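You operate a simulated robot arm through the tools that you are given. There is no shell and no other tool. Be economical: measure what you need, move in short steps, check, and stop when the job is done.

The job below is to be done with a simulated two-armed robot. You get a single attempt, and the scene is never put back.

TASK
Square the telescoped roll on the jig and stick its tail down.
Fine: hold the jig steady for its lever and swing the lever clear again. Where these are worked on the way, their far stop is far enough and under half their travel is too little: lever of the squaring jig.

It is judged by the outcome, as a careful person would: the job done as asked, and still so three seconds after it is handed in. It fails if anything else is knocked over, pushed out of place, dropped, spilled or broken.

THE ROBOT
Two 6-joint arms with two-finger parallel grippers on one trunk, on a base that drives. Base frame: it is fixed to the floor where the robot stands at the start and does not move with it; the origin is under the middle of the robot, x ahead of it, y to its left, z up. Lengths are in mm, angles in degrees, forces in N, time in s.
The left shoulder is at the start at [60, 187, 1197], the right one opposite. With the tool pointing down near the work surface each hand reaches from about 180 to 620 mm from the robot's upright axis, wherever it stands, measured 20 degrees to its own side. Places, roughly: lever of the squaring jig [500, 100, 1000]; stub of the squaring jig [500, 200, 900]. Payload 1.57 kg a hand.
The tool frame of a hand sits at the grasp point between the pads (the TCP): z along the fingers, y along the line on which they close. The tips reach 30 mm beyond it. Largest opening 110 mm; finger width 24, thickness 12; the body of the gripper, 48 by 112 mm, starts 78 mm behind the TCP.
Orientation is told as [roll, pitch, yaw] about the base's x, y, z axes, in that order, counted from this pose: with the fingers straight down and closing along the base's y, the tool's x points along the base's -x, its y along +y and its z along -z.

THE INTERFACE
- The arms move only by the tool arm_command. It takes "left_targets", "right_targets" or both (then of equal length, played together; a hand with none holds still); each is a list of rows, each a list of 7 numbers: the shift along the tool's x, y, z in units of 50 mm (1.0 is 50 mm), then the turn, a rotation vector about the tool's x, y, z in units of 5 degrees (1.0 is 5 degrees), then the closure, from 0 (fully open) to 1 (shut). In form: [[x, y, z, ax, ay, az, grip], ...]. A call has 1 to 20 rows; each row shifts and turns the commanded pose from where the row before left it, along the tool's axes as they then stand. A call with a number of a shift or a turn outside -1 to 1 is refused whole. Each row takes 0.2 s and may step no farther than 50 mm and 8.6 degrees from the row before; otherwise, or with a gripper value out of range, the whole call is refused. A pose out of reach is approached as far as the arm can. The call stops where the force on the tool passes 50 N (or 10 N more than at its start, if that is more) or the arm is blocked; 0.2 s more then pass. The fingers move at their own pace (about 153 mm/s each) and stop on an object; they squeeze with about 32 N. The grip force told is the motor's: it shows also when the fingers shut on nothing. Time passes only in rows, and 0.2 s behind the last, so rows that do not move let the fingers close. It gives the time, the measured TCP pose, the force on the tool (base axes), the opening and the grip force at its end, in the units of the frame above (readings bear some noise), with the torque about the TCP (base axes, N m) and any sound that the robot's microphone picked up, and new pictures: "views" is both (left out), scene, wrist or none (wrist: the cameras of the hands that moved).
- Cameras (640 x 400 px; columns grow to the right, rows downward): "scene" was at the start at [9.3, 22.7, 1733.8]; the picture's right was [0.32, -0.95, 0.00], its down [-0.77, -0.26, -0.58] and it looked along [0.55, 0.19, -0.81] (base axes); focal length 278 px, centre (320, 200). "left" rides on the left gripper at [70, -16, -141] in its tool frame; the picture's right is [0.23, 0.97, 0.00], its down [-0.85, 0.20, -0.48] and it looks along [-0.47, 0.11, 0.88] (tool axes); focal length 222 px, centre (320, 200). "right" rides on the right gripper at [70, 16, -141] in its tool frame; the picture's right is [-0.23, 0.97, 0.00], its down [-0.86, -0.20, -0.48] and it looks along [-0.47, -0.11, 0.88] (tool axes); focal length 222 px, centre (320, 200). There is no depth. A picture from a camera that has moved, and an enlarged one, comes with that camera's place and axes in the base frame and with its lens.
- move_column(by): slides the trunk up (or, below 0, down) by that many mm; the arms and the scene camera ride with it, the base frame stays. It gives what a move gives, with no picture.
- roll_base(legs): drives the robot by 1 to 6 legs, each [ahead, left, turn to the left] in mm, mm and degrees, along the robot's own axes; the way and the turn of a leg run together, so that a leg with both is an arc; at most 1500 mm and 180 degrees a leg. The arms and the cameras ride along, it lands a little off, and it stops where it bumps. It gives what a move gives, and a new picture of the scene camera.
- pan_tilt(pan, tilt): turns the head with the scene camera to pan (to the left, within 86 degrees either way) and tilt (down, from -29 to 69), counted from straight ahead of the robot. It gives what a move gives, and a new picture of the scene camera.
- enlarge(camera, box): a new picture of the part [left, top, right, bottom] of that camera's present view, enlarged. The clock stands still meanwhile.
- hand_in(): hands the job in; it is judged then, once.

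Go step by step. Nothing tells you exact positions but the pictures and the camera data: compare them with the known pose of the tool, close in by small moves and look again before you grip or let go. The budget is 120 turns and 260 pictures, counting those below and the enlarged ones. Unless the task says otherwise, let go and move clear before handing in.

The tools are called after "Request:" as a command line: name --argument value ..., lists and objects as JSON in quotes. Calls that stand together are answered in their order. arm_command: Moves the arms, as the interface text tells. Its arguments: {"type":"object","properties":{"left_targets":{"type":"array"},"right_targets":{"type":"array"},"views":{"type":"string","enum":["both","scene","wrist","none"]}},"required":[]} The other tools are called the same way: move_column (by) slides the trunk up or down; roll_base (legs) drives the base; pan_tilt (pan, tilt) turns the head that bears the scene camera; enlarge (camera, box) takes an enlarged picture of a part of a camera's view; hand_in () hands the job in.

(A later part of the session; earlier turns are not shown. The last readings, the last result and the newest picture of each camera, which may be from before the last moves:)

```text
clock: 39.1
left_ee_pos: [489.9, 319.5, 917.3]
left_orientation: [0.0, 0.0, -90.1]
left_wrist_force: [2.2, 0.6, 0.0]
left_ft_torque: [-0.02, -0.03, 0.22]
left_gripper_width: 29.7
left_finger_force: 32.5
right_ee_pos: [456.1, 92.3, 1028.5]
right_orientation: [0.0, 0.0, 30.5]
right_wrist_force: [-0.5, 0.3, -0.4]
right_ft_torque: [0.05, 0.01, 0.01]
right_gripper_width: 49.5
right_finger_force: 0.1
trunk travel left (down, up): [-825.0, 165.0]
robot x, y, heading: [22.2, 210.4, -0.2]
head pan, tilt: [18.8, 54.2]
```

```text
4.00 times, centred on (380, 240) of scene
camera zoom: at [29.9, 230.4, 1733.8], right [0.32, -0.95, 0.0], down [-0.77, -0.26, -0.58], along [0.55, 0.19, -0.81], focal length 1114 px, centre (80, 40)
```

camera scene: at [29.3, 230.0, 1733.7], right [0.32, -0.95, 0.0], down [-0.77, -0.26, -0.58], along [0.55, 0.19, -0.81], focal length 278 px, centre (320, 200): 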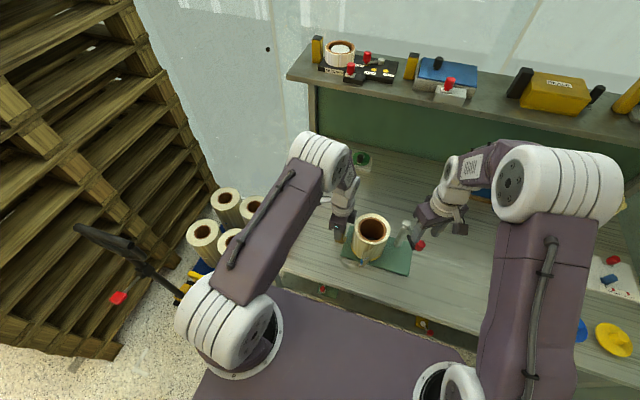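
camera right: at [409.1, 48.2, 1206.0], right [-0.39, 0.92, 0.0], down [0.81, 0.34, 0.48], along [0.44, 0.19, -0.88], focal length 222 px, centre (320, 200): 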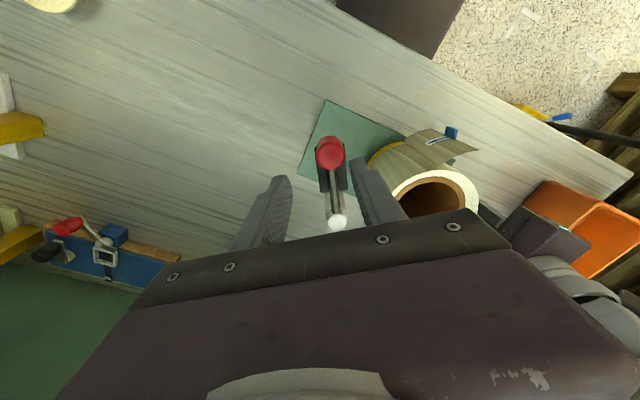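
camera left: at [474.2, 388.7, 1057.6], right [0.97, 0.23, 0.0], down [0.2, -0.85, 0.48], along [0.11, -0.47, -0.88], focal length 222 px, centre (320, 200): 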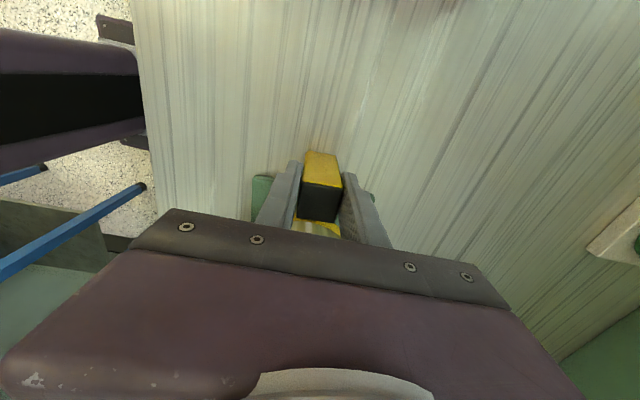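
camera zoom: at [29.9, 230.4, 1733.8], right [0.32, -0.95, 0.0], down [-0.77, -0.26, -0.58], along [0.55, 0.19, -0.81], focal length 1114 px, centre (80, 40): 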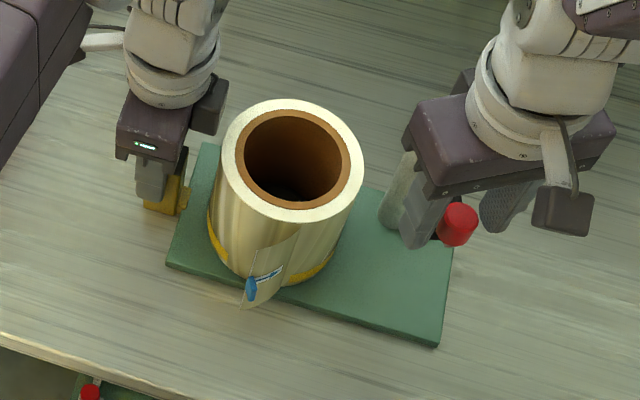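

Request:
arm_command --right_targets '[[0, -0.08, 0, 0, 0, 0, 0.68], [0, -0.08, 0, 0, 0, 0, 0.74], [0.0035, -0.134, 0, 0, 0, -0.6, 0.74], [0.0035, -0.134, 0, 0, 0, -0.6, 0.74], [0, 0, 0, 0, 0, 0, 0.74]]' --views "none"

Request:
enlarge --camera "right" --box '[220, 80, 460, 230]'

Request:
enlarge --camera "scene" --box '[320, 190, 440, 290]'

```text
clock: 40.4
left_ee_pos: [491.2, 318.9, 917.2]
left_orientation: [0.1, 0.0, -90.1]
left_wrist_force: [3.1, -2.9, -0.2]
left_ft_torque: [-0.15, 0.07, 0.8]
left_gripper_width: 29.9
left_finger_force: 32.1
right_ee_pos: [466.9, 75.1, 1027.4]
right_orientation: [0.1, 0.1, 36.5]
right_wrist_force: [-4.6, 2.8, 1.8]
right_ft_torque: [0.03, 0.12, 0.0]
right_gripper_width: 32.6
right_finger_force: 2.4
trunk travel left (down, up): [-825.0, 165.0]
robot x, y, heading: [19.1, 209.5, 0.3]
head pan, tilt: [18.8, 54.2]
```

```text
2.67 times, centred on (340, 155) of right
camera zoom: at [400.8, 47.7, 1167.9], right [-0.4, 0.92, 0.0], down [0.81, 0.35, 0.48], along [0.44, 0.19, -0.88], focal length 592 px, centre (267, 320)
```

zoom: 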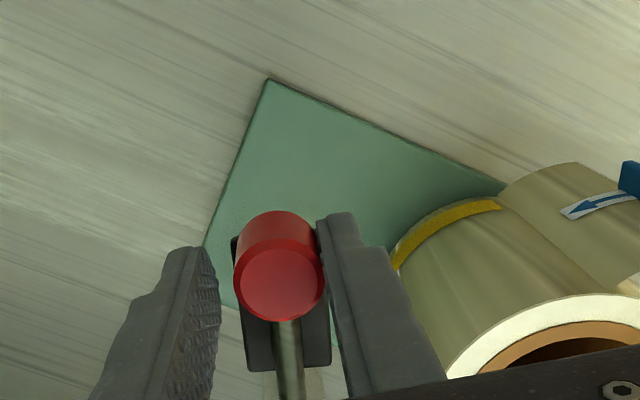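

```text
4.00 times, centred on (380, 240) of scene
camera zoom: at [29.2, 230.2, 1733.7], right [0.32, -0.95, 0.0], down [-0.77, -0.26, -0.58], along [0.55, 0.19, -0.81], focal length 1114 px, centre (80, 40)
```

zoom: 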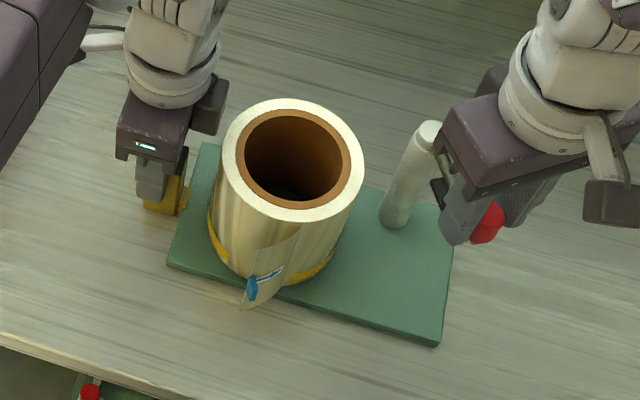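

Request:
arm_command --right_targets '[[0.0035, -0.134, 0, 0, 0, -1, 0.74], [0.0035, -0.134, 0, 0, 0, -1, 0.74], [0.0035, -0.134, 0, 0, 0, -1, 0.74], [0, 0, 0, 0, 0, 0, 0.74]]' --views "none"

Request:
enlarge --camera "right" --box '[220, 80, 460, 230]'

Request:
enlarge --camera "scene" --box '[320, 190, 440, 290]'

```text
clock: 41.4
left_ee_pos: [490.5, 318.8, 918.1]
left_orientation: [0.1, 0.1, -90.0]
left_wrist_force: [3.5, -11.3, 0.8]
left_ft_torque: [-0.24, 0.16, 0.79]
left_gripper_width: 30.7
left_finger_force: 32.0
right_ee_pos: [478.5, 59.5, 1028.2]
right_orientation: [0.0, 0.0, 51.6]
right_wrist_force: [-5.5, 10.7, 0.5]
right_ft_torque: [0.13, 0.14, -0.01]
right_gripper_width: 38.3
right_finger_force: 5.8
trunk travel left (down, up): [-825.0, 165.0]
robot x, y, heading: [20.4, 204.9, 0.1]
head pan, tilt: [18.8, 54.2]
```

```text
2.67 times, centred on (340, 155) of right
camera zoom: at [422.4, 16.7, 1168.3], right [-0.62, 0.78, 0.0], down [0.69, 0.55, 0.48], along [0.37, 0.3, -0.88], focal length 592 px, centre (267, 320)
```

zoom: 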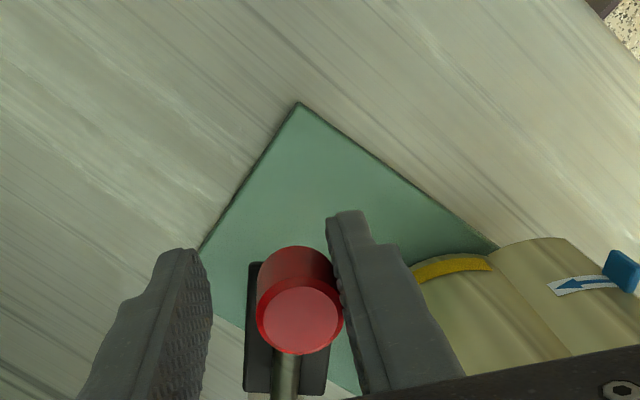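

```text
4.00 times, centred on (380, 240) of scene
camera zoom: at [28.3, 230.1, 1733.8], right [0.32, -0.95, 0.0], down [-0.77, -0.26, -0.59], along [0.55, 0.19, -0.81], focal length 1114 px, centre (80, 40)
```

zoom: 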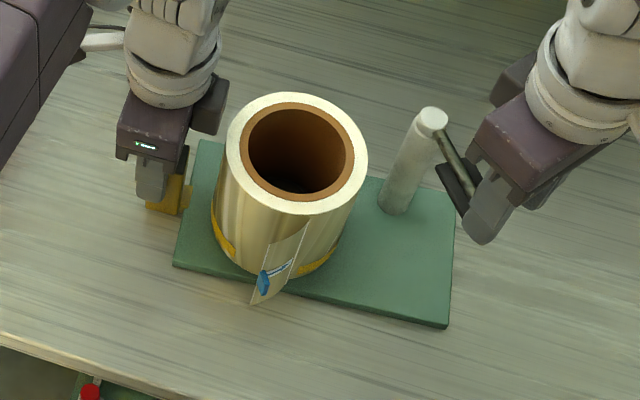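

Request:
arm_command --right_targets '[[0, 0.12, 0, 0, 0, 0, 0.68], [0, 0.05, 0, 0, 0, 0, 0.55], [0, 0, -0.5, 0, 0, 0, 0.55], [0, 0, -0.8, 0, 0, 0, 0.55], [0, 0, -0.8, 0, 0, 0, 0.55]]' --views "scene"

Request:
enlarge --camera "scene" --box '[345, 200, 415, 260]'

```text
clock: 42.5
left_ee_pos: [489.7, 319.4, 916.9]
left_orientation: [0.0, 0.0, -90.0]
left_wrist_force: [0.9, 0.7, 1.2]
left_ft_torque: [-0.1, -0.18, 0.36]
left_gripper_width: 30.6
left_finger_force: 32.2
right_ee_pos: [472.2, 68.3, 1132.3]
right_orientation: [0.1, -0.1, 51.4]
right_wrist_force: [0.3, -0.9, 0.5]
right_ft_torque: [0.02, 0.05, 0.02]
right_gripper_width: 49.6
right_finger_force: 0.0
trunk travel left (down, up): [-825.0, 165.0]
robot x, y, heading: [19.6, 206.5, -0.2]
head pan, tilt: [18.8, 54.2]
camera scene: at [28.9, 230.3, 1733.7], right [0.32, -0.95, 0.0], down [-0.77, -0.26, -0.58], along [0.55, 0.19, -0.81], focal length 278 px, centre (320, 200)
```

scene: 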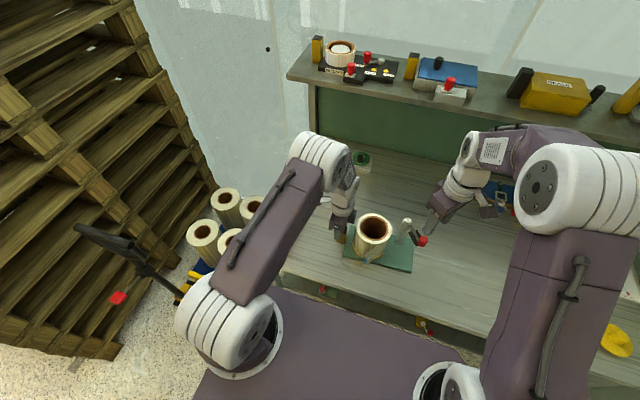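

```text
6.67 times, centred on (380, 230) of scene
camera zoom: at [28.9, 230.3, 1733.7], right [0.32, -0.95, 0.0], down [-0.77, -0.26, -0.58], along [0.55, 0.19, -0.81], focal length 1856 px, centre (-80, 0)
```

zoom: 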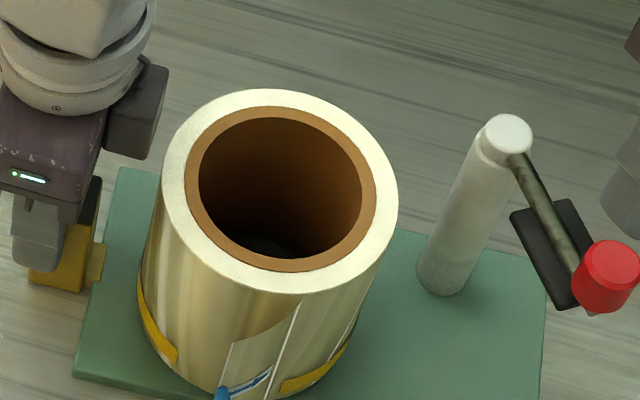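

Request:
arm_command --right_targets '[[-0.5125, 0.593, 0, 0, 0, 0, 0.3], [-0.5125, 0.593, 0, 0, 0, 0, 0.1], [-0.5125, 0.593, 0, 0, 0, 0, 0.1], [-0.5125, 0.593, 0, 0, 0, 0, 0.1], [0, 0, 0, 0, 0, -0.94, 0.1], [0, 0, 0, 0, 0, -0.94, 0.1], [0, 0, 0, 0, 0, -0.94, 0.1], [0, 0, 0, 0, 0, -0.94, 0.1], [0, 0, 0, 0, 0, -0.94, 0.1], [0, 0, 0, 0, 0, 0, 0.1]]'

Request:
enlarge --camera "scene" --box '[320, 170, 440, 270]'

```text
clock: 44.8
left_ee_pos: [489.8, 319.2, 917.8]
left_orientation: [0.0, 0.0, -90.0]
left_wrist_force: [0.5, 1.0, -0.2]
left_ft_torque: [0.07, 0.04, 0.35]
left_gripper_width: 30.1
left_finger_force: 32.3
right_ee_pos: [443.3, 218.0, 1132.8]
right_orientation: [0.1, 0.0, 74.9]
right_wrist_force: [-1.2, 0.4, -0.1]
right_ft_torque: [-0.02, -0.01, -0.01]
right_gripper_width: 99.0
right_finger_force: 0.1
trunk travel left (down, up): [-825.0, 165.0]
robot x, y, heading: [18.0, 209.2, 0.2]
head pan, tilt: [18.8, 54.2]
camera scene: at [29.6, 230.6, 1733.7], right [0.32, -0.95, 0.0], down [-0.77, -0.26, -0.58], along [0.55, 0.19, -0.81], focal length 278 px, centre (320, 200)
camera right: at [410.0, 156.8, 1273.1], right [-0.88, 0.47, 0.0], down [0.41, 0.78, 0.48], along [0.23, 0.42, -0.88], focal length 222 px, centre (320, 200)
```

scene: 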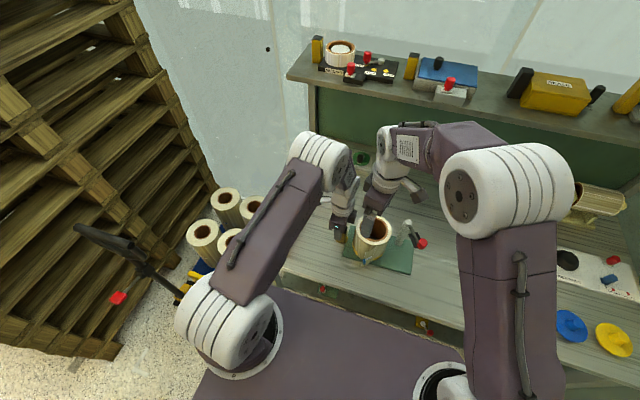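
right: 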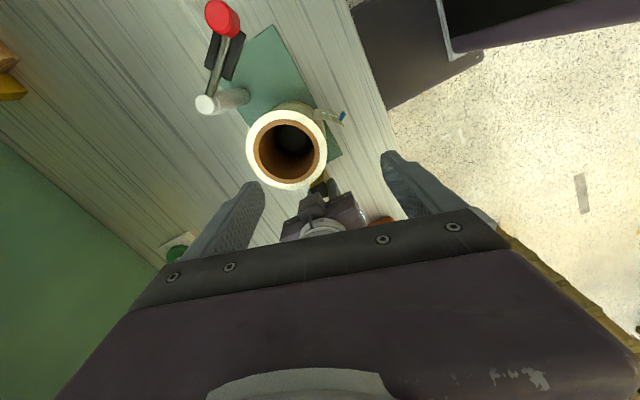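

```text
4.00 times, centred on (380, 220) of scene
camera zoom: at [29.6, 230.6, 1733.7], right [0.32, -0.95, 0.0], down [-0.77, -0.26, -0.58], along [0.55, 0.19, -0.81], focal length 1114 px, centre (80, 120)
```

zoom: 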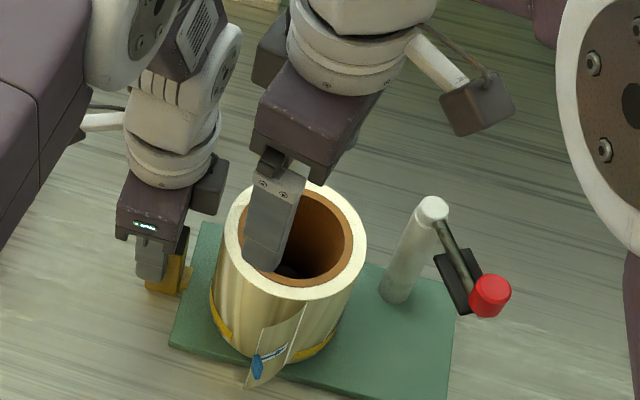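

Pinching the tail against the wall needs no hold, and the hands would crowd each other, so I'll release the handle and take the left hand away.

Request:
arm_command --left_targets '[[0, 0, 0, 0, 0, 0, 0.6], [0, 0, 0, 0, 0, 0, 0.4], [0, 0, -0.7, 0, 0, 0, 0.4], [0, 0, -0.7, 0, 0, 0, 0.4], [0.6, 0, -0.4, 0, 0, 0, 0.4], [0.9, 0, 0, 0, 0, 0, 0.4], [0.9, 0, 0, 0, 0, 0, 0.4], [0.9, 0, 0, 0, 0, 0, 0.4]]' --views "none"

Request:
enlarge --camera "scene" --box '[320, 170, 440, 270]'

Request:
enlarge --camera "right" --box '[200, 80, 420, 230]'

```text
clock: 46.5
left_ee_pos: [488.8, 486.4, 1008.3]
left_orientation: [0.0, 0.0, -90.0]
left_wrist_force: [1.0, 1.0, 0.0]
left_ft_torque: [-0.05, 0.02, 0.01]
left_gripper_width: 66.2
left_finger_force: 0.1
right_ee_pos: [444.2, 220.4, 1132.7]
right_orientation: [0.1, 0.2, 75.1]
right_wrist_force: [-0.2, -0.3, 0.3]
right_ft_torque: [-0.02, -0.02, -0.01]
right_gripper_width: 98.9
right_finger_force: 0.0
trunk travel left (down, up): [-825.0, 165.0]
robot x, y, heading: [22.2, 207.2, 0.1]
head pan, tilt: [18.8, 54.2]
```

```text
4.00 times, centred on (380, 220) of scene
camera zoom: at [29.2, 232.6, 1733.7], right [0.32, -0.95, 0.0], down [-0.77, -0.26, -0.58], along [0.55, 0.19, -0.81], focal length 1114 px, centre (80, 120)
```

zoom: 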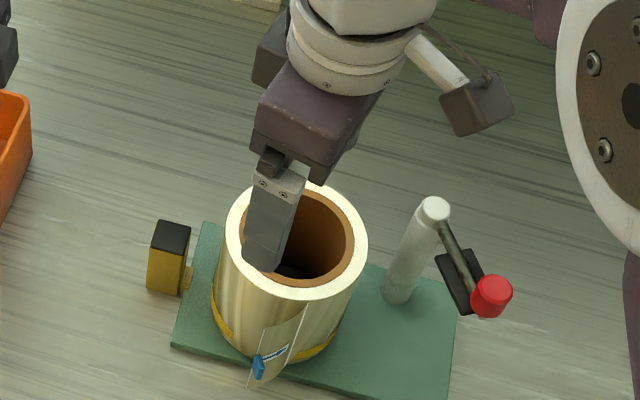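

```text
2.67 times, centred on (310, 155) of right
camera zoom: at [409.7, 158.3, 1273.2], right [-0.88, 0.47, 0.0], down [0.41, 0.78, 0.48], along [0.23, 0.42, -0.88], focal length 592 px, centre (347, 320)
```

zoom: 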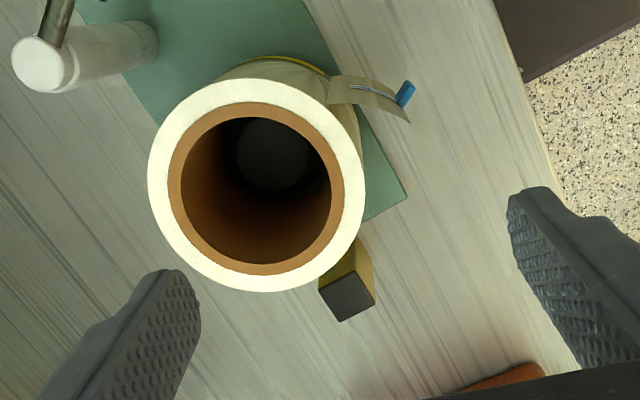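

Request:
arm_command --right_targets '[[0.08, 0, 0.8, 0, 0, 0, 0.1], [0, 0, 0.8, 0, 0, 0, 0.1], [0, 0, 0.6, 0, 0, 0, 0.1], [0, 0, 0, 0, 0, 0, 0.1]]' --views "none"

Request:
enlarge --camera "right" --box '[180, 70, 460, 230]'

Request:
enlarge --camera "scene" --box '[320, 190, 440, 290]'

```text
clock: 47.5
left_ee_pos: [489.9, 483.4, 1008.1]
left_orientation: [0.0, 0.0, -90.0]
left_wrist_force: [-0.2, -0.6, -0.6]
left_ft_torque: [0.0, 0.01, -0.02]
left_gripper_width: 66.0
left_finger_force: 0.1
right_ee_pos: [441.6, 215.8, 1023.5]
right_orientation: [-0.1, 0.1, 74.9]
right_wrist_force: [0.4, 0.0, -0.9]
right_ft_torque: [0.02, 0.03, -0.01]
right_gripper_width: 99.1
right_finger_force: 0.1
trunk travel left (down, up): [-825.0, 165.0]
robot x, y, heading: [20.2, 203.9, 0.0]
head pan, tilt: [18.8, 54.2]
```

```text
2.29 times, centred on (320, 150) of right
camera zoom: at [408.0, 152.9, 1164.0], right [-0.88, 0.47, 0.0], down [0.41, 0.77, 0.48], along [0.23, 0.42, -0.88], focal length 508 px, centre (320, 314)
```

zoom: 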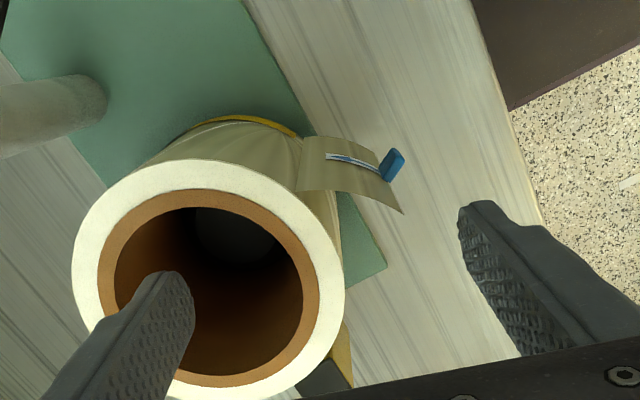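

```text
4.00 times, centred on (380, 240) of scene
camera zoom: at [29.0, 229.8, 1733.8], right [0.32, -0.95, 0.0], down [-0.77, -0.26, -0.58], along [0.55, 0.19, -0.81], focal length 1114 px, centre (80, 40)
```

zoom: 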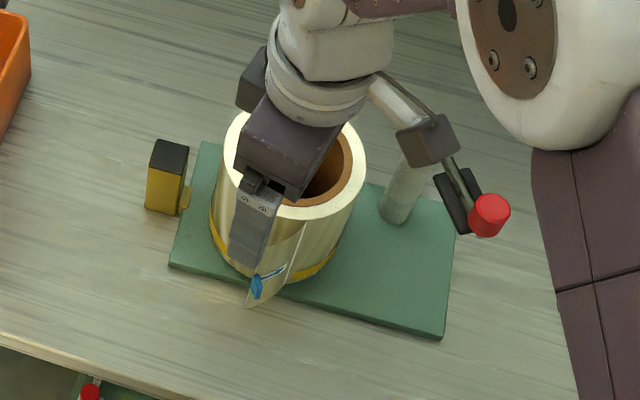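

Request:
arm_command --right_targets '[[0, -0.04, 0.6, 0, 0, 0, 0.1], [0, 0, 0.6, 0, 0, 0, 0.1], [0, 0, 0.64, 0, 0, 0, 0.1], [0, 0, 0, 0, 0, 0, 0.1]]' --views "none"

Request:
enlarge --camera "right" --box '[180, 70, 460, 230]'

Request:
enlarge --camera "scene" --box '[320, 190, 440, 290]'

```text
clock: 48.5
left_ee_pos: [489.1, 484.3, 1008.2]
left_orientation: [0.0, 0.0, -90.0]
left_wrist_force: [0.3, -0.1, 0.2]
left_ft_torque: [0.0, 0.02, -0.01]
left_gripper_width: 65.7
left_finger_force: 0.0
right_ee_pos: [444.4, 212.7, 930.4]
right_orientation: [0.0, 0.0, 75.0]
right_wrist_force: [0.5, -0.4, 0.2]
right_ft_torque: [-0.02, -0.01, -0.02]
right_gripper_width: 99.1
right_finger_force: 0.1
trunk travel left (down, up): [-825.0, 165.0]
robot x, y, heading: [19.9, 208.4, -0.1]
head pan, tilt: [18.8, 54.2]
```

```text
2.29 times, centred on (320, 150) of right
camera zoom: at [411.8, 151.2, 1071.4], right [-0.88, 0.47, 0.0], down [0.41, 0.77, 0.48], along [0.23, 0.42, -0.88], focal length 508 px, centre (320, 314)
```

zoom: 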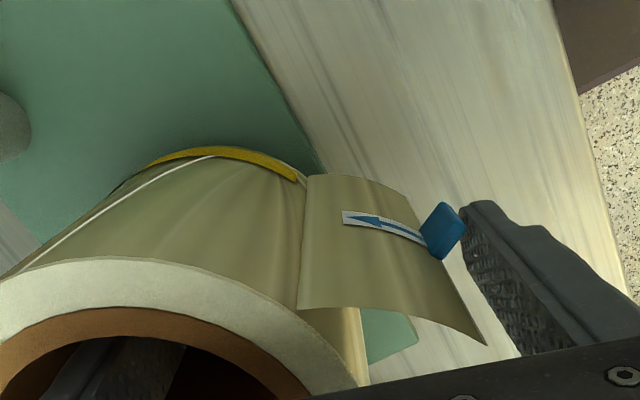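

```text
4.00 times, centred on (380, 240) of scene
camera zoom: at [29.2, 230.1, 1733.8], right [0.32, -0.95, 0.0], down [-0.77, -0.26, -0.58], along [0.55, 0.19, -0.81], focal length 1114 px, centre (80, 40)
```

zoom: 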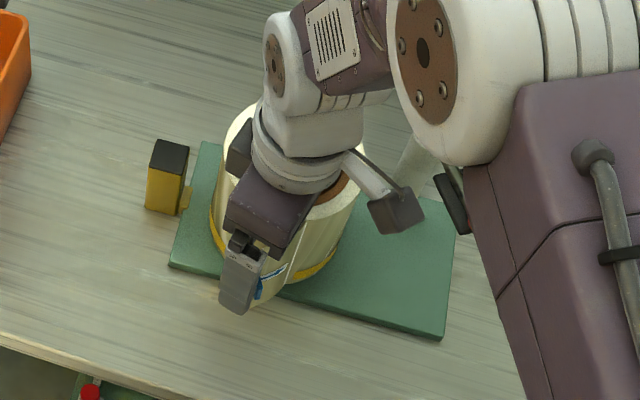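

Request:
arm_command --right_targets '[[0, 0, 0, 0, 0, 0, 0.35], [0, 0, 0, 0, 0, 0, 0.5], [0, 0, 0, 0, 0, 0, 0.6]]' --views "none"

Request:
enlarge --camera "right" --box '[180, 70, 460, 230]'

```text
clock: 49.4
left_ee_pos: [490.9, 483.9, 1007.6]
left_orientation: [0.1, 0.0, -90.0]
left_wrist_force: [-0.1, 0.3, 0.1]
left_ft_torque: [0.0, -0.03, 0.02]
left_gripper_width: 66.3
left_finger_force: 0.0
right_ee_pos: [445.2, 211.5, 930.6]
right_orientation: [0.1, 0.0, 75.0]
right_wrist_force: [1.1, -0.3, -1.0]
right_ft_torque: [-0.01, -0.03, 0.01]
right_gripper_width: 44.3
right_finger_force: 0.2
trunk travel left (down, up): [-825.0, 165.0]
robot x, y, heading: [21.2, 208.6, -0.1]
head pan, tilt: [18.8, 54.2]
```

```text
2.29 times, centred on (320, 150) of right
camera zoom: at [411.9, 151.1, 1071.7], right [-0.88, 0.47, 0.0], down [0.41, 0.77, 0.48], along [0.23, 0.42, -0.88], focal length 508 px, centre (320, 314)
```

zoom: 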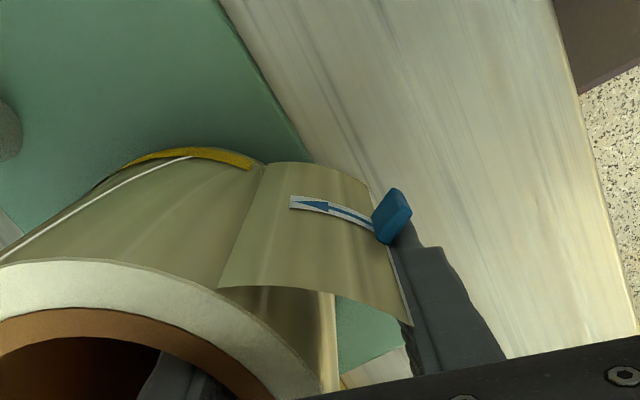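

Request:
arm_command --right_targets '[[0, 0, 0, 0, 0, 0, 0.7], [0, 0, 0, 0, 0, 0, 0.8]]' --views "none"

Request:
enlarge --camera "right" --box '[180, 70, 460, 230]'

Request:
enlarge --camera "scene" --box '[320, 190, 440, 290]'

```text
clock: 50.0
left_ee_pos: [489.6, 484.5, 1008.0]
left_orientation: [0.0, 0.0, -90.1]
left_wrist_force: [0.1, 0.1, 0.1]
left_ft_torque: [-0.02, 0.01, 0.02]
left_gripper_width: 66.0
left_finger_force: 0.1
right_ee_pos: [445.2, 212.6, 931.0]
right_orientation: [0.0, 0.0, 75.0]
right_wrist_force: [0.6, 0.1, -0.2]
right_ft_torque: [0.04, 0.0, 0.02]
right_gripper_width: 22.9
right_finger_force: 0.3
trunk travel left (down, up): [-825.0, 165.0]
robot x, y, heading: [19.6, 205.4, 0.1]
head pan, tilt: [18.8, 54.2]
```

```text
2.29 times, centred on (320, 150) of right
camera zoom: at [412.0, 151.4, 1071.7], right [-0.88, 0.47, 0.0], down [0.41, 0.77, 0.48], along [0.23, 0.42, -0.88], focal length 508 px, centre (320, 314)
```

zoom: 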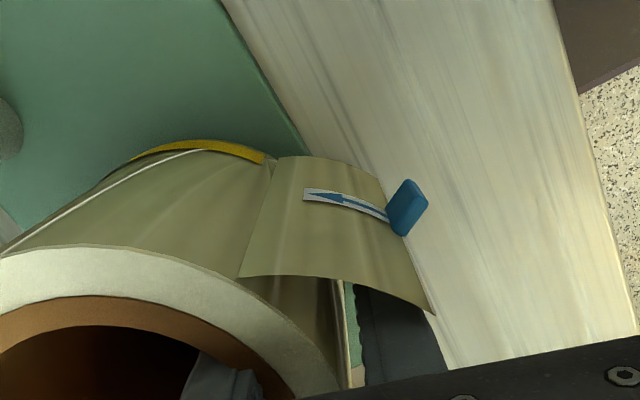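

```text
4.00 times, centred on (380, 240) of scene
camera zoom: at [29.5, 230.4, 1733.7], right [0.32, -0.95, 0.0], down [-0.77, -0.26, -0.58], along [0.55, 0.19, -0.81], focal length 1114 px, centre (80, 40)
```

zoom: 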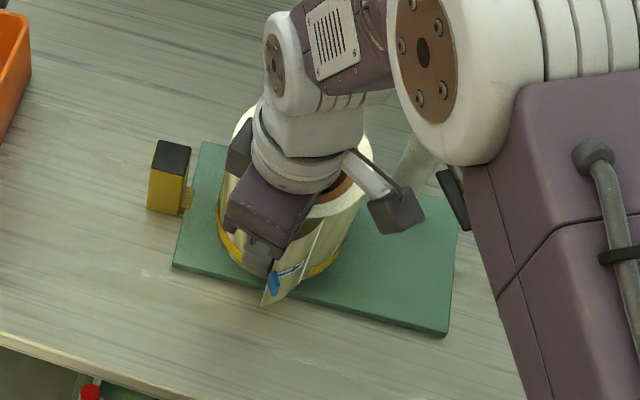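

The outer finger slipped under the tail while the roll turned. I'll lift straight out and look; next time the left hand will hold the roll while the right presses.

Request:
arm_command --right_targets '[[0, 0, -0.4, 0, 0, 0, 0.79], [0, 0, -0.8, 0, 0, 0, 0.79], [0, 0, -0.8, 0, 0, 0, 0.79], [0, 0, -0.8, 0, 0, 0, 0.79], [0, 0, -0.8, 0, 0, 0, 0.79], [0.8, 0, 0, 0, 0, 0, 0.79], [0.8, 0, 0, 0, 0, 0, 1]]'

Request:
enlarge --camera "scene" --box '[320, 190, 440, 290]'

Request:
enlarge --camera "right" --box '[180, 40, 460, 230]'

```text
clock: 51.5
left_ee_pos: [489.7, 482.5, 1007.9]
left_orientation: [0.0, 0.1, -90.0]
left_wrist_force: [0.3, -0.6, 0.1]
left_ft_torque: [0.03, 0.0, -0.01]
left_gripper_width: 65.9
left_finger_force: 0.1
right_ee_pos: [424.0, 135.9, 1110.1]
right_orientation: [0.0, 0.0, 75.1]
right_wrist_force: [-0.1, -0.6, -1.0]
right_ft_torque: [0.05, -0.01, -0.03]
right_gripper_width: 0.0
right_finger_force: 22.3
trunk travel left (down, up): [-825.0, 165.0]
robot x, y, heading: [20.7, 206.7, -0.3]
head pan, tilt: [18.8, 54.2]
camera scene: at [28.9, 227.9, 1733.8], right [0.32, -0.95, 0.0], down [-0.77, -0.26, -0.59], along [0.55, 0.19, -0.81], focal length 278 px, centre (320, 200)
camera right: at [391.2, 72.9, 1250.4], right [-0.88, 0.47, 0.0], down [0.41, 0.77, 0.48], along [0.23, 0.42, -0.88], focal length 222 px, centre (320, 200)
```

scene: 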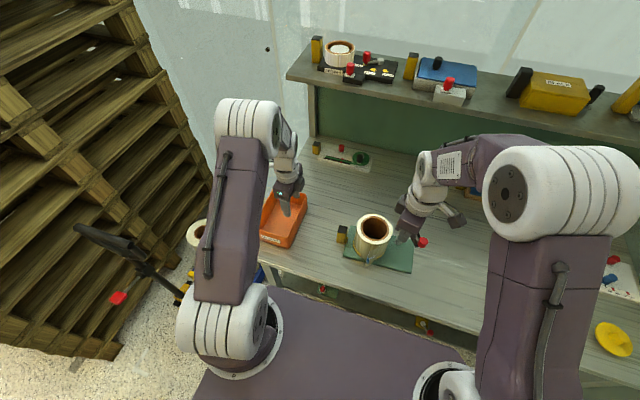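
right: 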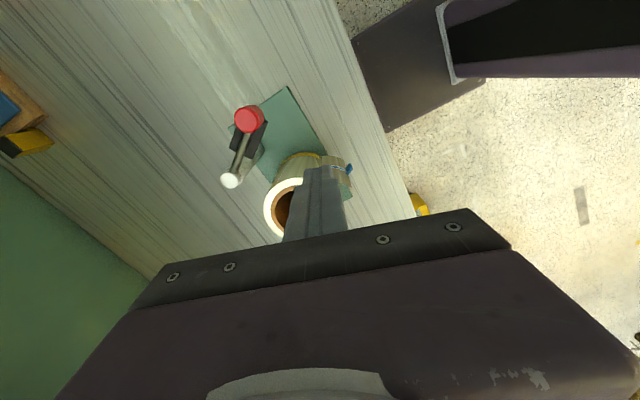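

```text
4.00 times, centred on (380, 240) of scene
camera zoom: at [28.9, 227.9, 1733.8], right [0.32, -0.95, 0.0], down [-0.77, -0.26, -0.59], along [0.55, 0.19, -0.81], focal length 1114 px, centre (80, 40)
```

zoom: 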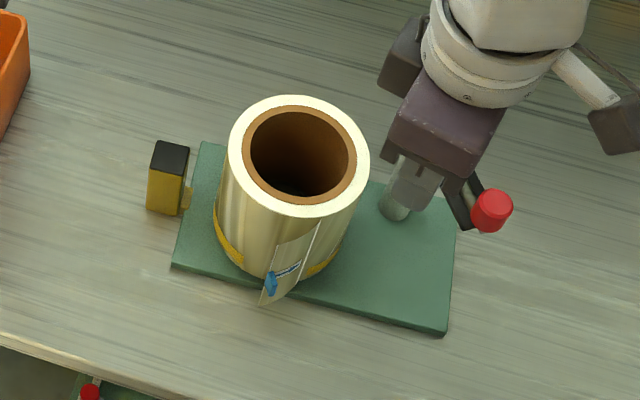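

```text
2.11 times, centred on (320, 135) of right
camera zoom: at [391.2, 72.9, 1250.4], right [-0.88, 0.47, 0.0], down [0.41, 0.77, 0.48], along [0.23, 0.42, -0.88], focal length 468 px, centre (320, 337)
```

zoom: 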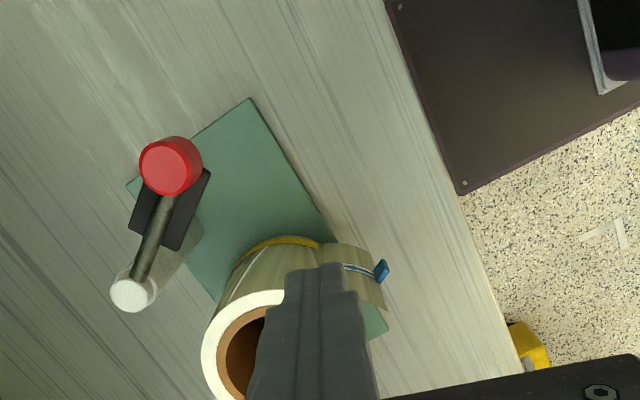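

Request:
arm_command --left_targets '[[0, 0, -0.7, 0, 0, 0, 0.3], [0, 0, -0.7, 0, 0, 0, 0.3], [-0.913, 0.147, 0, 0, 0, 0, 0.3], [-0.913, 0.147, 0, 0, 0, 0, 0.3], [-0.913, 0.147, 0, 0, 0, 0, 0.3], [-0.913, 0.147, 0, 0, 0, 0, 0.3], [-0.913, 0.147, 0, 0, 0, 0, 0.3], [-0.913, 0.147, 0, 0, 0, 0, 0.3], [0, 0, 0, 0, 0, 0, 0.3]]'

Request:
enlarge --camera "scene" --box '[320, 170, 440, 270]'

Request:
enlarge --camera "left" --box '[180, 60, 460, 230]'

```text
clock: 53.5
left_ee_pos: [534.3, 210.2, 1079.1]
left_orientation: [0.0, -0.1, -89.9]
left_wrist_force: [-0.9, -0.5, 0.5]
left_ft_torque: [0.0, 0.03, -0.03]
left_gripper_width: 77.2
left_finger_force: 0.0
right_ee_pos: [425.2, 137.1, 1109.7]
right_orientation: [0.1, 0.1, 75.1]
right_wrist_force: [-0.2, 0.3, 0.2]
right_ft_torque: [0.01, 0.03, 0.02]
right_gripper_width: 0.2
right_finger_force: 21.2
trunk travel left (down, up): [-825.0, 165.0]
robot x, y, heading: [18.6, 209.1, -0.1]
head pan, tilt: [18.8, 54.2]
camera scene: at [29.2, 231.1, 1733.7], right [0.32, -0.95, 0.0], down [-0.77, -0.26, -0.58], along [0.55, 0.19, -0.81], focal length 278 px, centre (320, 200)
camera left: at [517.1, 280.0, 1219.0], right [0.97, 0.23, 0.0], down [0.2, -0.85, 0.48], along [0.11, -0.47, -0.88], focal length 222 px, centre (320, 200)
```

scene: 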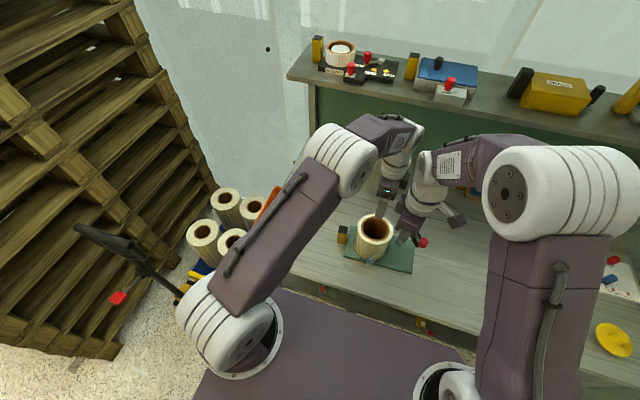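
left: 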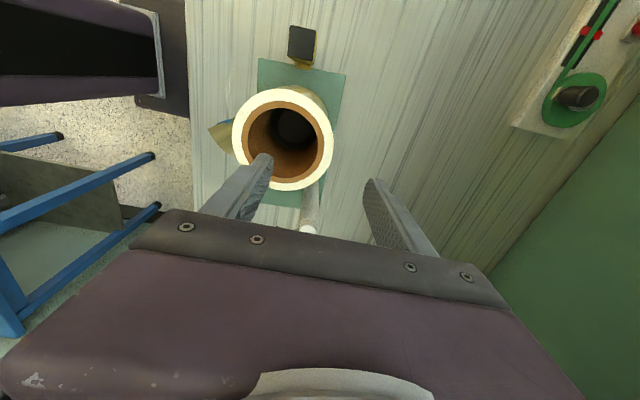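

```text
4.00 times, centred on (380, 220) of scene
camera zoom: at [29.2, 231.1, 1733.7], right [0.32, -0.95, 0.0], down [-0.77, -0.26, -0.58], along [0.55, 0.19, -0.81], focal length 1114 px, centre (80, 120)
```

zoom: 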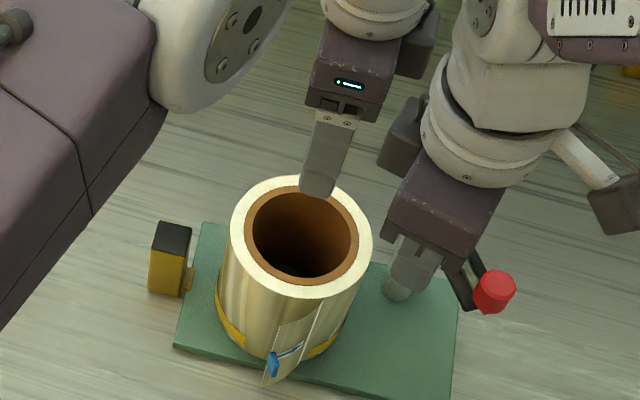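

```text
2.29 times, centred on (320, 145) of left
camera zoom: at [517.1, 280.0, 1219.0], right [0.97, 0.23, 0.0], down [0.2, -0.85, 0.48], along [0.11, -0.47, -0.88], focal length 508 px, centre (320, 326)
```

zoom: 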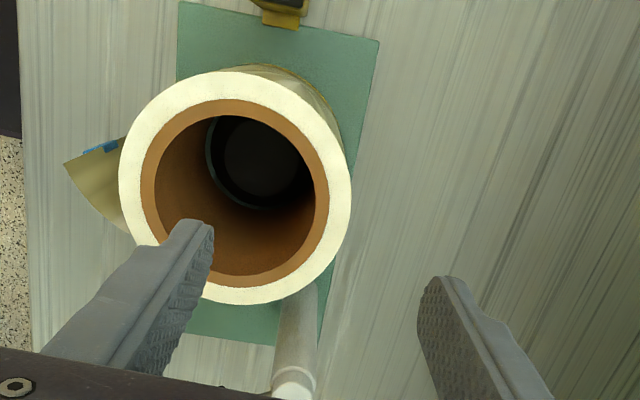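

Request:
arm_command --right_targets '[[0.13, 0.483, 0, 0, 0, 0, 1], [0.13, 0.483, 0, 0, 0, 0, 1], [0.13, 0.483, 0, 0, 0, 0, 1], [0.13, 0.483, 0, 0, 0, 0, 1], [0, 0, 0, 0, 0, 1, 1], [0, 0, 0, 0, 0, 1, 1], [0, 0, 0, 0, 0, 1, 1], [0, 0, 0, 0, 0, 1, 1], [0, 0, 0, 0, 0, 1, 1], [0, 0, 0, 0, 0, 1, 1], [0, 0, 0, 0, 0, 1, 1], [0, 0, 0, 0, 0, 1, 1], [0, 0, 0, 0, 0, 1, 1], [0, 0, 0, 0, 0, 1, 1], [0, 0, 0, 0, 0, 1, 1], [0, 0, 0, 0, 0, 1, 1], [0, 0, 0, 0, 0, 1, 1], [0, 0, 0, 0, 0, 1, 1], [0, 0, 0, 0, 0, 1, 1]]' --left_targets '[[0, 0, 0, 0, 0, 0, 0.3], [0, 0, 0, 0, 0, 0, 0.3], [0, 0, 0, 0, 0, 0, 0.3], [0, 0, 0, 0, 0, 0, 0.3], [0, 0, 0, 0, 0, 0, 0.3], [0, 0, 0, 0, 0, 0, 0.3], [0.116, 0.06, 0, 0, 0, 0, 0.3], [0, 0, 0.2, 0, 0, 0, 0.3], [0, 0, 0.2, 0, 0, 0, 0.3], [0, 0, 0.2, 0, 0, 0, 0.3], [0, 0, 0.2, 0, 0, 0, 0.3], [0, 0, 0.2, 0, 0, 0, 0.3], [0, 0, 0.2, 0, 0, 0, 0.3], [0, 0, 0, 0, 0, 0, 0.3], [0, 0, 0, 0, 0, 0, 0.3], [0, 0, 0, 0, 0, 0, 0.3], [0, 0, 0, 0, 0, 0, 0.3], [0, 0, 0, 0, 0, 0, 0.3], [0, 0, 0, 0, 0, 0, 0.3]]' --views "scene"

Request:
enlarge --camera "left" --box '[180, 60, 460, 230]'

```text
clock: 57.5
left_ee_pos: [537.0, 214.7, 1017.5]
left_orientation: [0.0, 0.0, -90.1]
left_wrist_force: [0.3, 0.3, 0.0]
left_ft_torque: [0.0, 0.01, 0.0]
left_gripper_width: 77.1
left_finger_force: 0.1
right_ee_pos: [322.6, 136.4, 1110.2]
right_orientation: [0.0, 0.0, -0.1]
right_wrist_force: [0.4, 0.6, 0.6]
right_ft_torque: [0.02, 0.02, -0.01]
right_gripper_width: 0.0
right_finger_force: 21.1
trunk travel left (down, up): [-825.0, 165.0]
robot x, y, heading: [18.2, 208.3, 0.1]
head pan, tilt: [18.8, 54.2]
camera scene: at [29.2, 230.1, 1733.8], right [0.32, -0.95, 0.0], down [-0.77, -0.26, -0.58], along [0.55, 0.19, -0.81], focal length 278 px, centre (320, 200)
```

scene: 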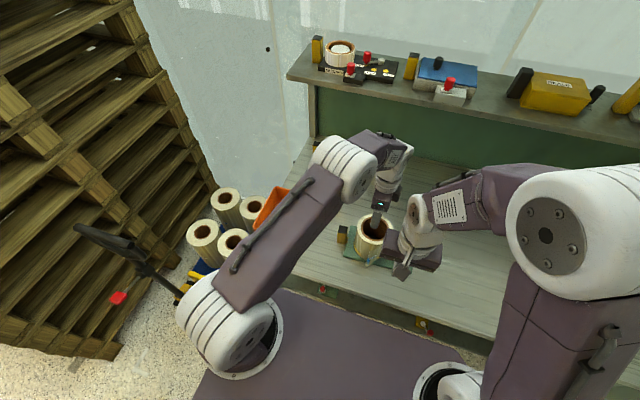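

```text
2.29 times, centred on (320, 145) of left
camera zoom: at [520.1, 285.2, 1157.5], right [0.97, 0.23, 0.0], down [0.2, -0.86, 0.48], along [0.11, -0.47, -0.88], focal length 508 px, centre (320, 326)
```

zoom: 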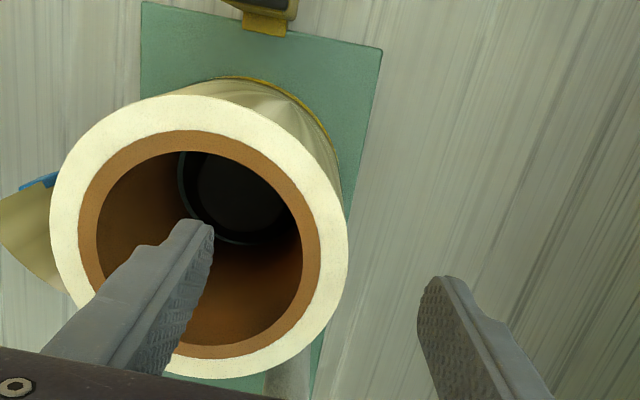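

Request:
arm_command --left_targets '[[0.03, 0, 0.6, 0, 0, 0, 0.3], [0, 0, 0.7, 0, 0, 0, 0.3], [0, 0, 0, 0, 0, 0, 0.6], [0, 0, 0, 0, 0, 0, 0.8], [0, 0, 0, 0, 0, 0, 1], [0, 0, 0, 0, 0, 0, 1]]' --views "none"

Request:
enlarge --camera "left" --box '[180, 60, 460, 230]'

Request:
enlarge --camera "scene" --box '[320, 190, 440, 290]'

```text
clock: 59.0
left_ee_pos: [536.7, 215.6, 952.2]
left_orientation: [0.0, 0.0, -90.0]
left_wrist_force: [0.7, 1.1, 2.1]
left_ft_torque: [-0.02, 0.29, -0.13]
left_gripper_width: 17.7
left_finger_force: 32.0
right_ee_pos: [323.3, 137.8, 1110.7]
right_orientation: [0.1, 0.0, 0.0]
right_wrist_force: [1.4, -0.7, -0.1]
right_ft_torque: [0.01, -0.03, 0.0]
right_gripper_width: 0.0
right_finger_force: 21.1
trunk travel left (down, up): [-825.0, 165.0]
robot x, y, heading: [18.2, 208.6, 0.1]
head pan, tilt: [18.8, 54.2]
```

```text
2.29 times, centred on (320, 145) of left
camera zoom: at [519.8, 286.3, 1091.7], right [0.97, 0.23, 0.0], down [0.2, -0.86, 0.48], along [0.11, -0.47, -0.88], focal length 508 px, centre (320, 326)
```

zoom: 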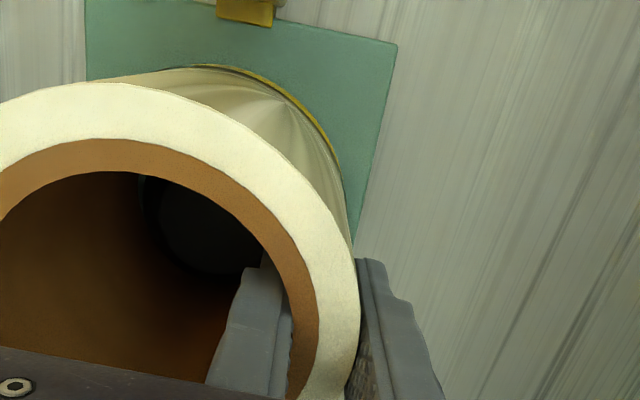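

```text
4.00 times, centred on (380, 240) of scene
camera zoom: at [29.4, 230.2, 1733.8], right [0.32, -0.95, 0.0], down [-0.77, -0.26, -0.58], along [0.55, 0.19, -0.81], focal length 1114 px, centre (80, 40)
```

zoom: 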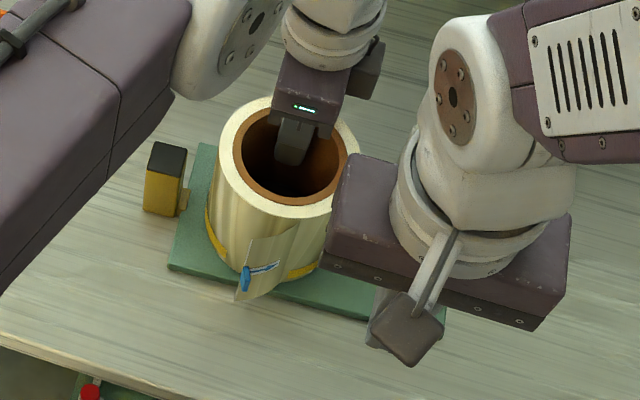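

Request:
arm_command --right_targets '[[0, 0, 0, 0, -1, 0, 1], [0, 0, 0, 0, -1, 0, 1], [0, 0, 0, 0, -1, 0, 1], [0, 0, 0, 0, -1, 0, 1], [0, 0, 0, 0, -1, 0, 1], [0, 0, 0, 0, -1, 0, 1], [0, 0, 0, 0, -1, 0, 1], [0, 0, 0, 0, -1, 0, 1], [0, 0, 0, 0, -1, 0, 1], [0, 0, 0, 0, -1, 0, 1]]'

Request:
enlarge --camera "scene" --box '[300, 170, 460, 290]'

```text
clock: 61.1
left_ee_pos: [536.5, 216.0, 951.7]
left_orientation: [0.1, 0.1, -90.0]
left_wrist_force: [2.3, 0.6, 0.8]
left_ft_torque: [0.04, 0.24, -0.07]
left_gripper_width: 17.8
left_finger_force: 31.6
right_ee_pos: [388.9, 201.3, 1133.9]
right_orientation: [-0.3, -49.9, 0.3]
right_wrist_force: [-0.5, -0.6, -0.5]
right_ft_torque: [-0.03, -0.01, 0.03]
right_gripper_width: 0.1
right_finger_force: 20.9
right hand out of reach, approached as far as the arm can: row 4, 5, 6, 7, 8, 9, 10
trunk travel left (down, up): [-825.0, 165.0]
robot x, y, heading: [21.7, 207.9, 0.1]
head pan, tilt: [18.8, 54.2]
camera scene: at [29.0, 230.2, 1733.7], right [0.32, -0.95, 0.0], down [-0.77, -0.26, -0.58], along [0.55, 0.19, -0.81], focal length 278 px, centre (320, 200)
camera right: at [235.9, 219.9, 1170.2], right [0.15, 0.97, 0.17], down [0.18, -0.2, 0.96], along [0.97, -0.11, -0.21], focal length 222 px, centre (320, 200)
```

scene: 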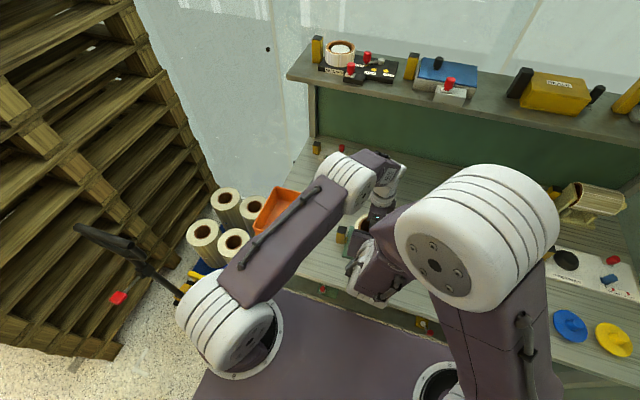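
right: 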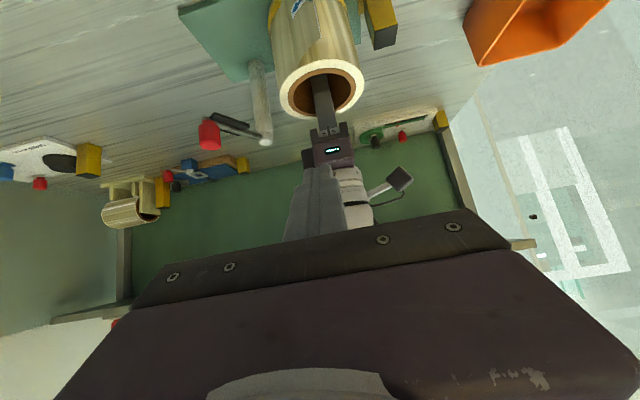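

```text
3.33 times, centred on (380, 230) of scene
camera zoom: at [29.0, 230.2, 1733.7], right [0.32, -0.95, 0.0], down [-0.77, -0.26, -0.58], along [0.55, 0.19, -0.81], focal length 928 px, centre (120, 100)
```

zoom: 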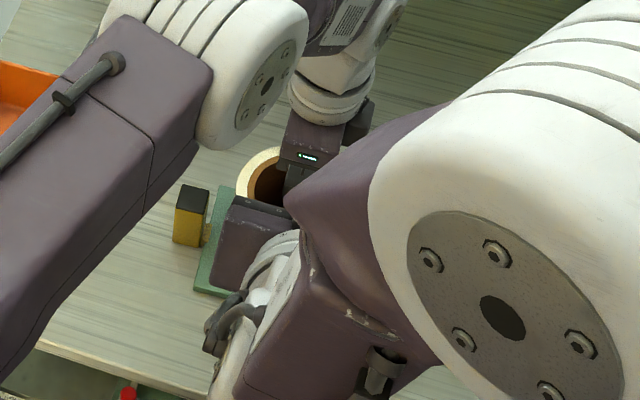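

Request:
arm_command --right_targets '[[0.275, 0.347, 0.813, 0, 0, 0, 1], [0.275, 0.347, 0.813, 0, 0, 0, 1], [0.275, 0.347, 0.813, 0, 0, 0, 1], [0, 0, 0, 0, 0, 0, 1]]'

Request:
enlarge --camera "scene" --box '[300, 170, 460, 290]'

```text
clock: 62.1
left_ee_pos: [540.7, 233.0, 949.5]
left_orientation: [-0.2, 0.0, -87.8]
left_wrist_force: [4.3, -15.8, 0.1]
left_ft_torque: [0.16, -0.11, 0.53]
left_gripper_width: 18.0
left_finger_force: 32.1
right_ee_pos: [461.7, 264.1, 1042.5]
right_orientation: [0.6, -50.3, -0.5]
right_wrist_force: [-6.6, 11.5, 9.8]
right_ft_torque: [0.05, -0.21, 0.24]
right_gripper_width: 0.0
right_finger_force: 21.3
right hand out of reach, approached as far as the arm can: row 1, 2
trunk travel left (down, up): [-825.0, 165.0]
robot x, y, heading: [18.0, 208.1, -0.0]
head pan, tilt: [18.8, 54.2]
camera scene: at [27.3, 228.7, 1733.8], right [0.32, -0.95, 0.0], down [-0.77, -0.26, -0.59], along [0.55, 0.19, -0.81], focal length 278 px, centre (320, 200)
camera right: at [308.9, 282.0, 1077.8], right [0.15, 0.97, 0.18], down [0.18, -0.21, 0.96], along [0.97, -0.11, -0.2], focal length 222 px, centre (320, 200)
```

scene: 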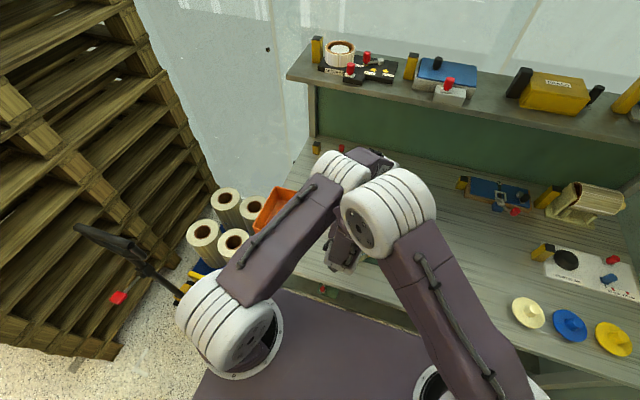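
right: 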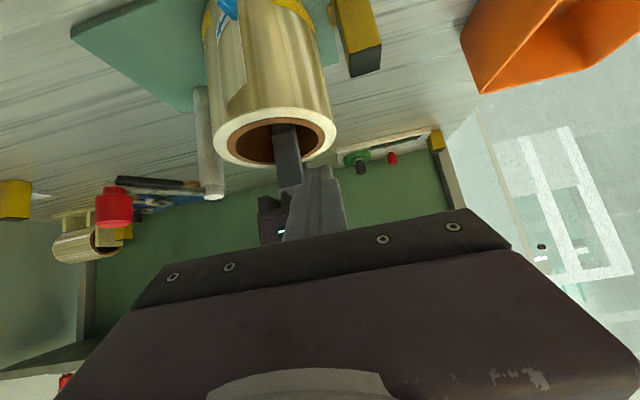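

```text
3.33 times, centred on (380, 230) of scene
camera zoom: at [27.3, 228.7, 1733.8], right [0.32, -0.95, 0.0], down [-0.77, -0.26, -0.59], along [0.55, 0.19, -0.81], focal length 928 px, centre (120, 100)
```

zoom: 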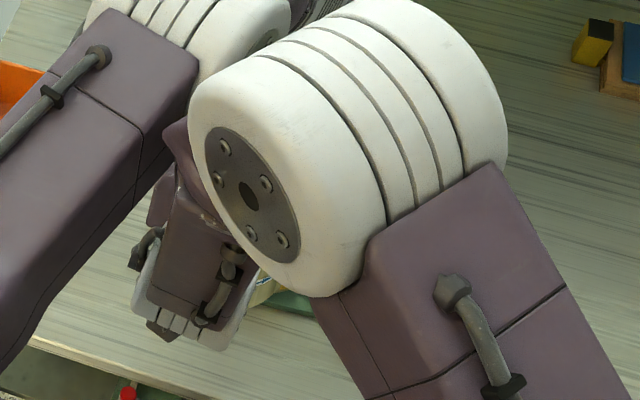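

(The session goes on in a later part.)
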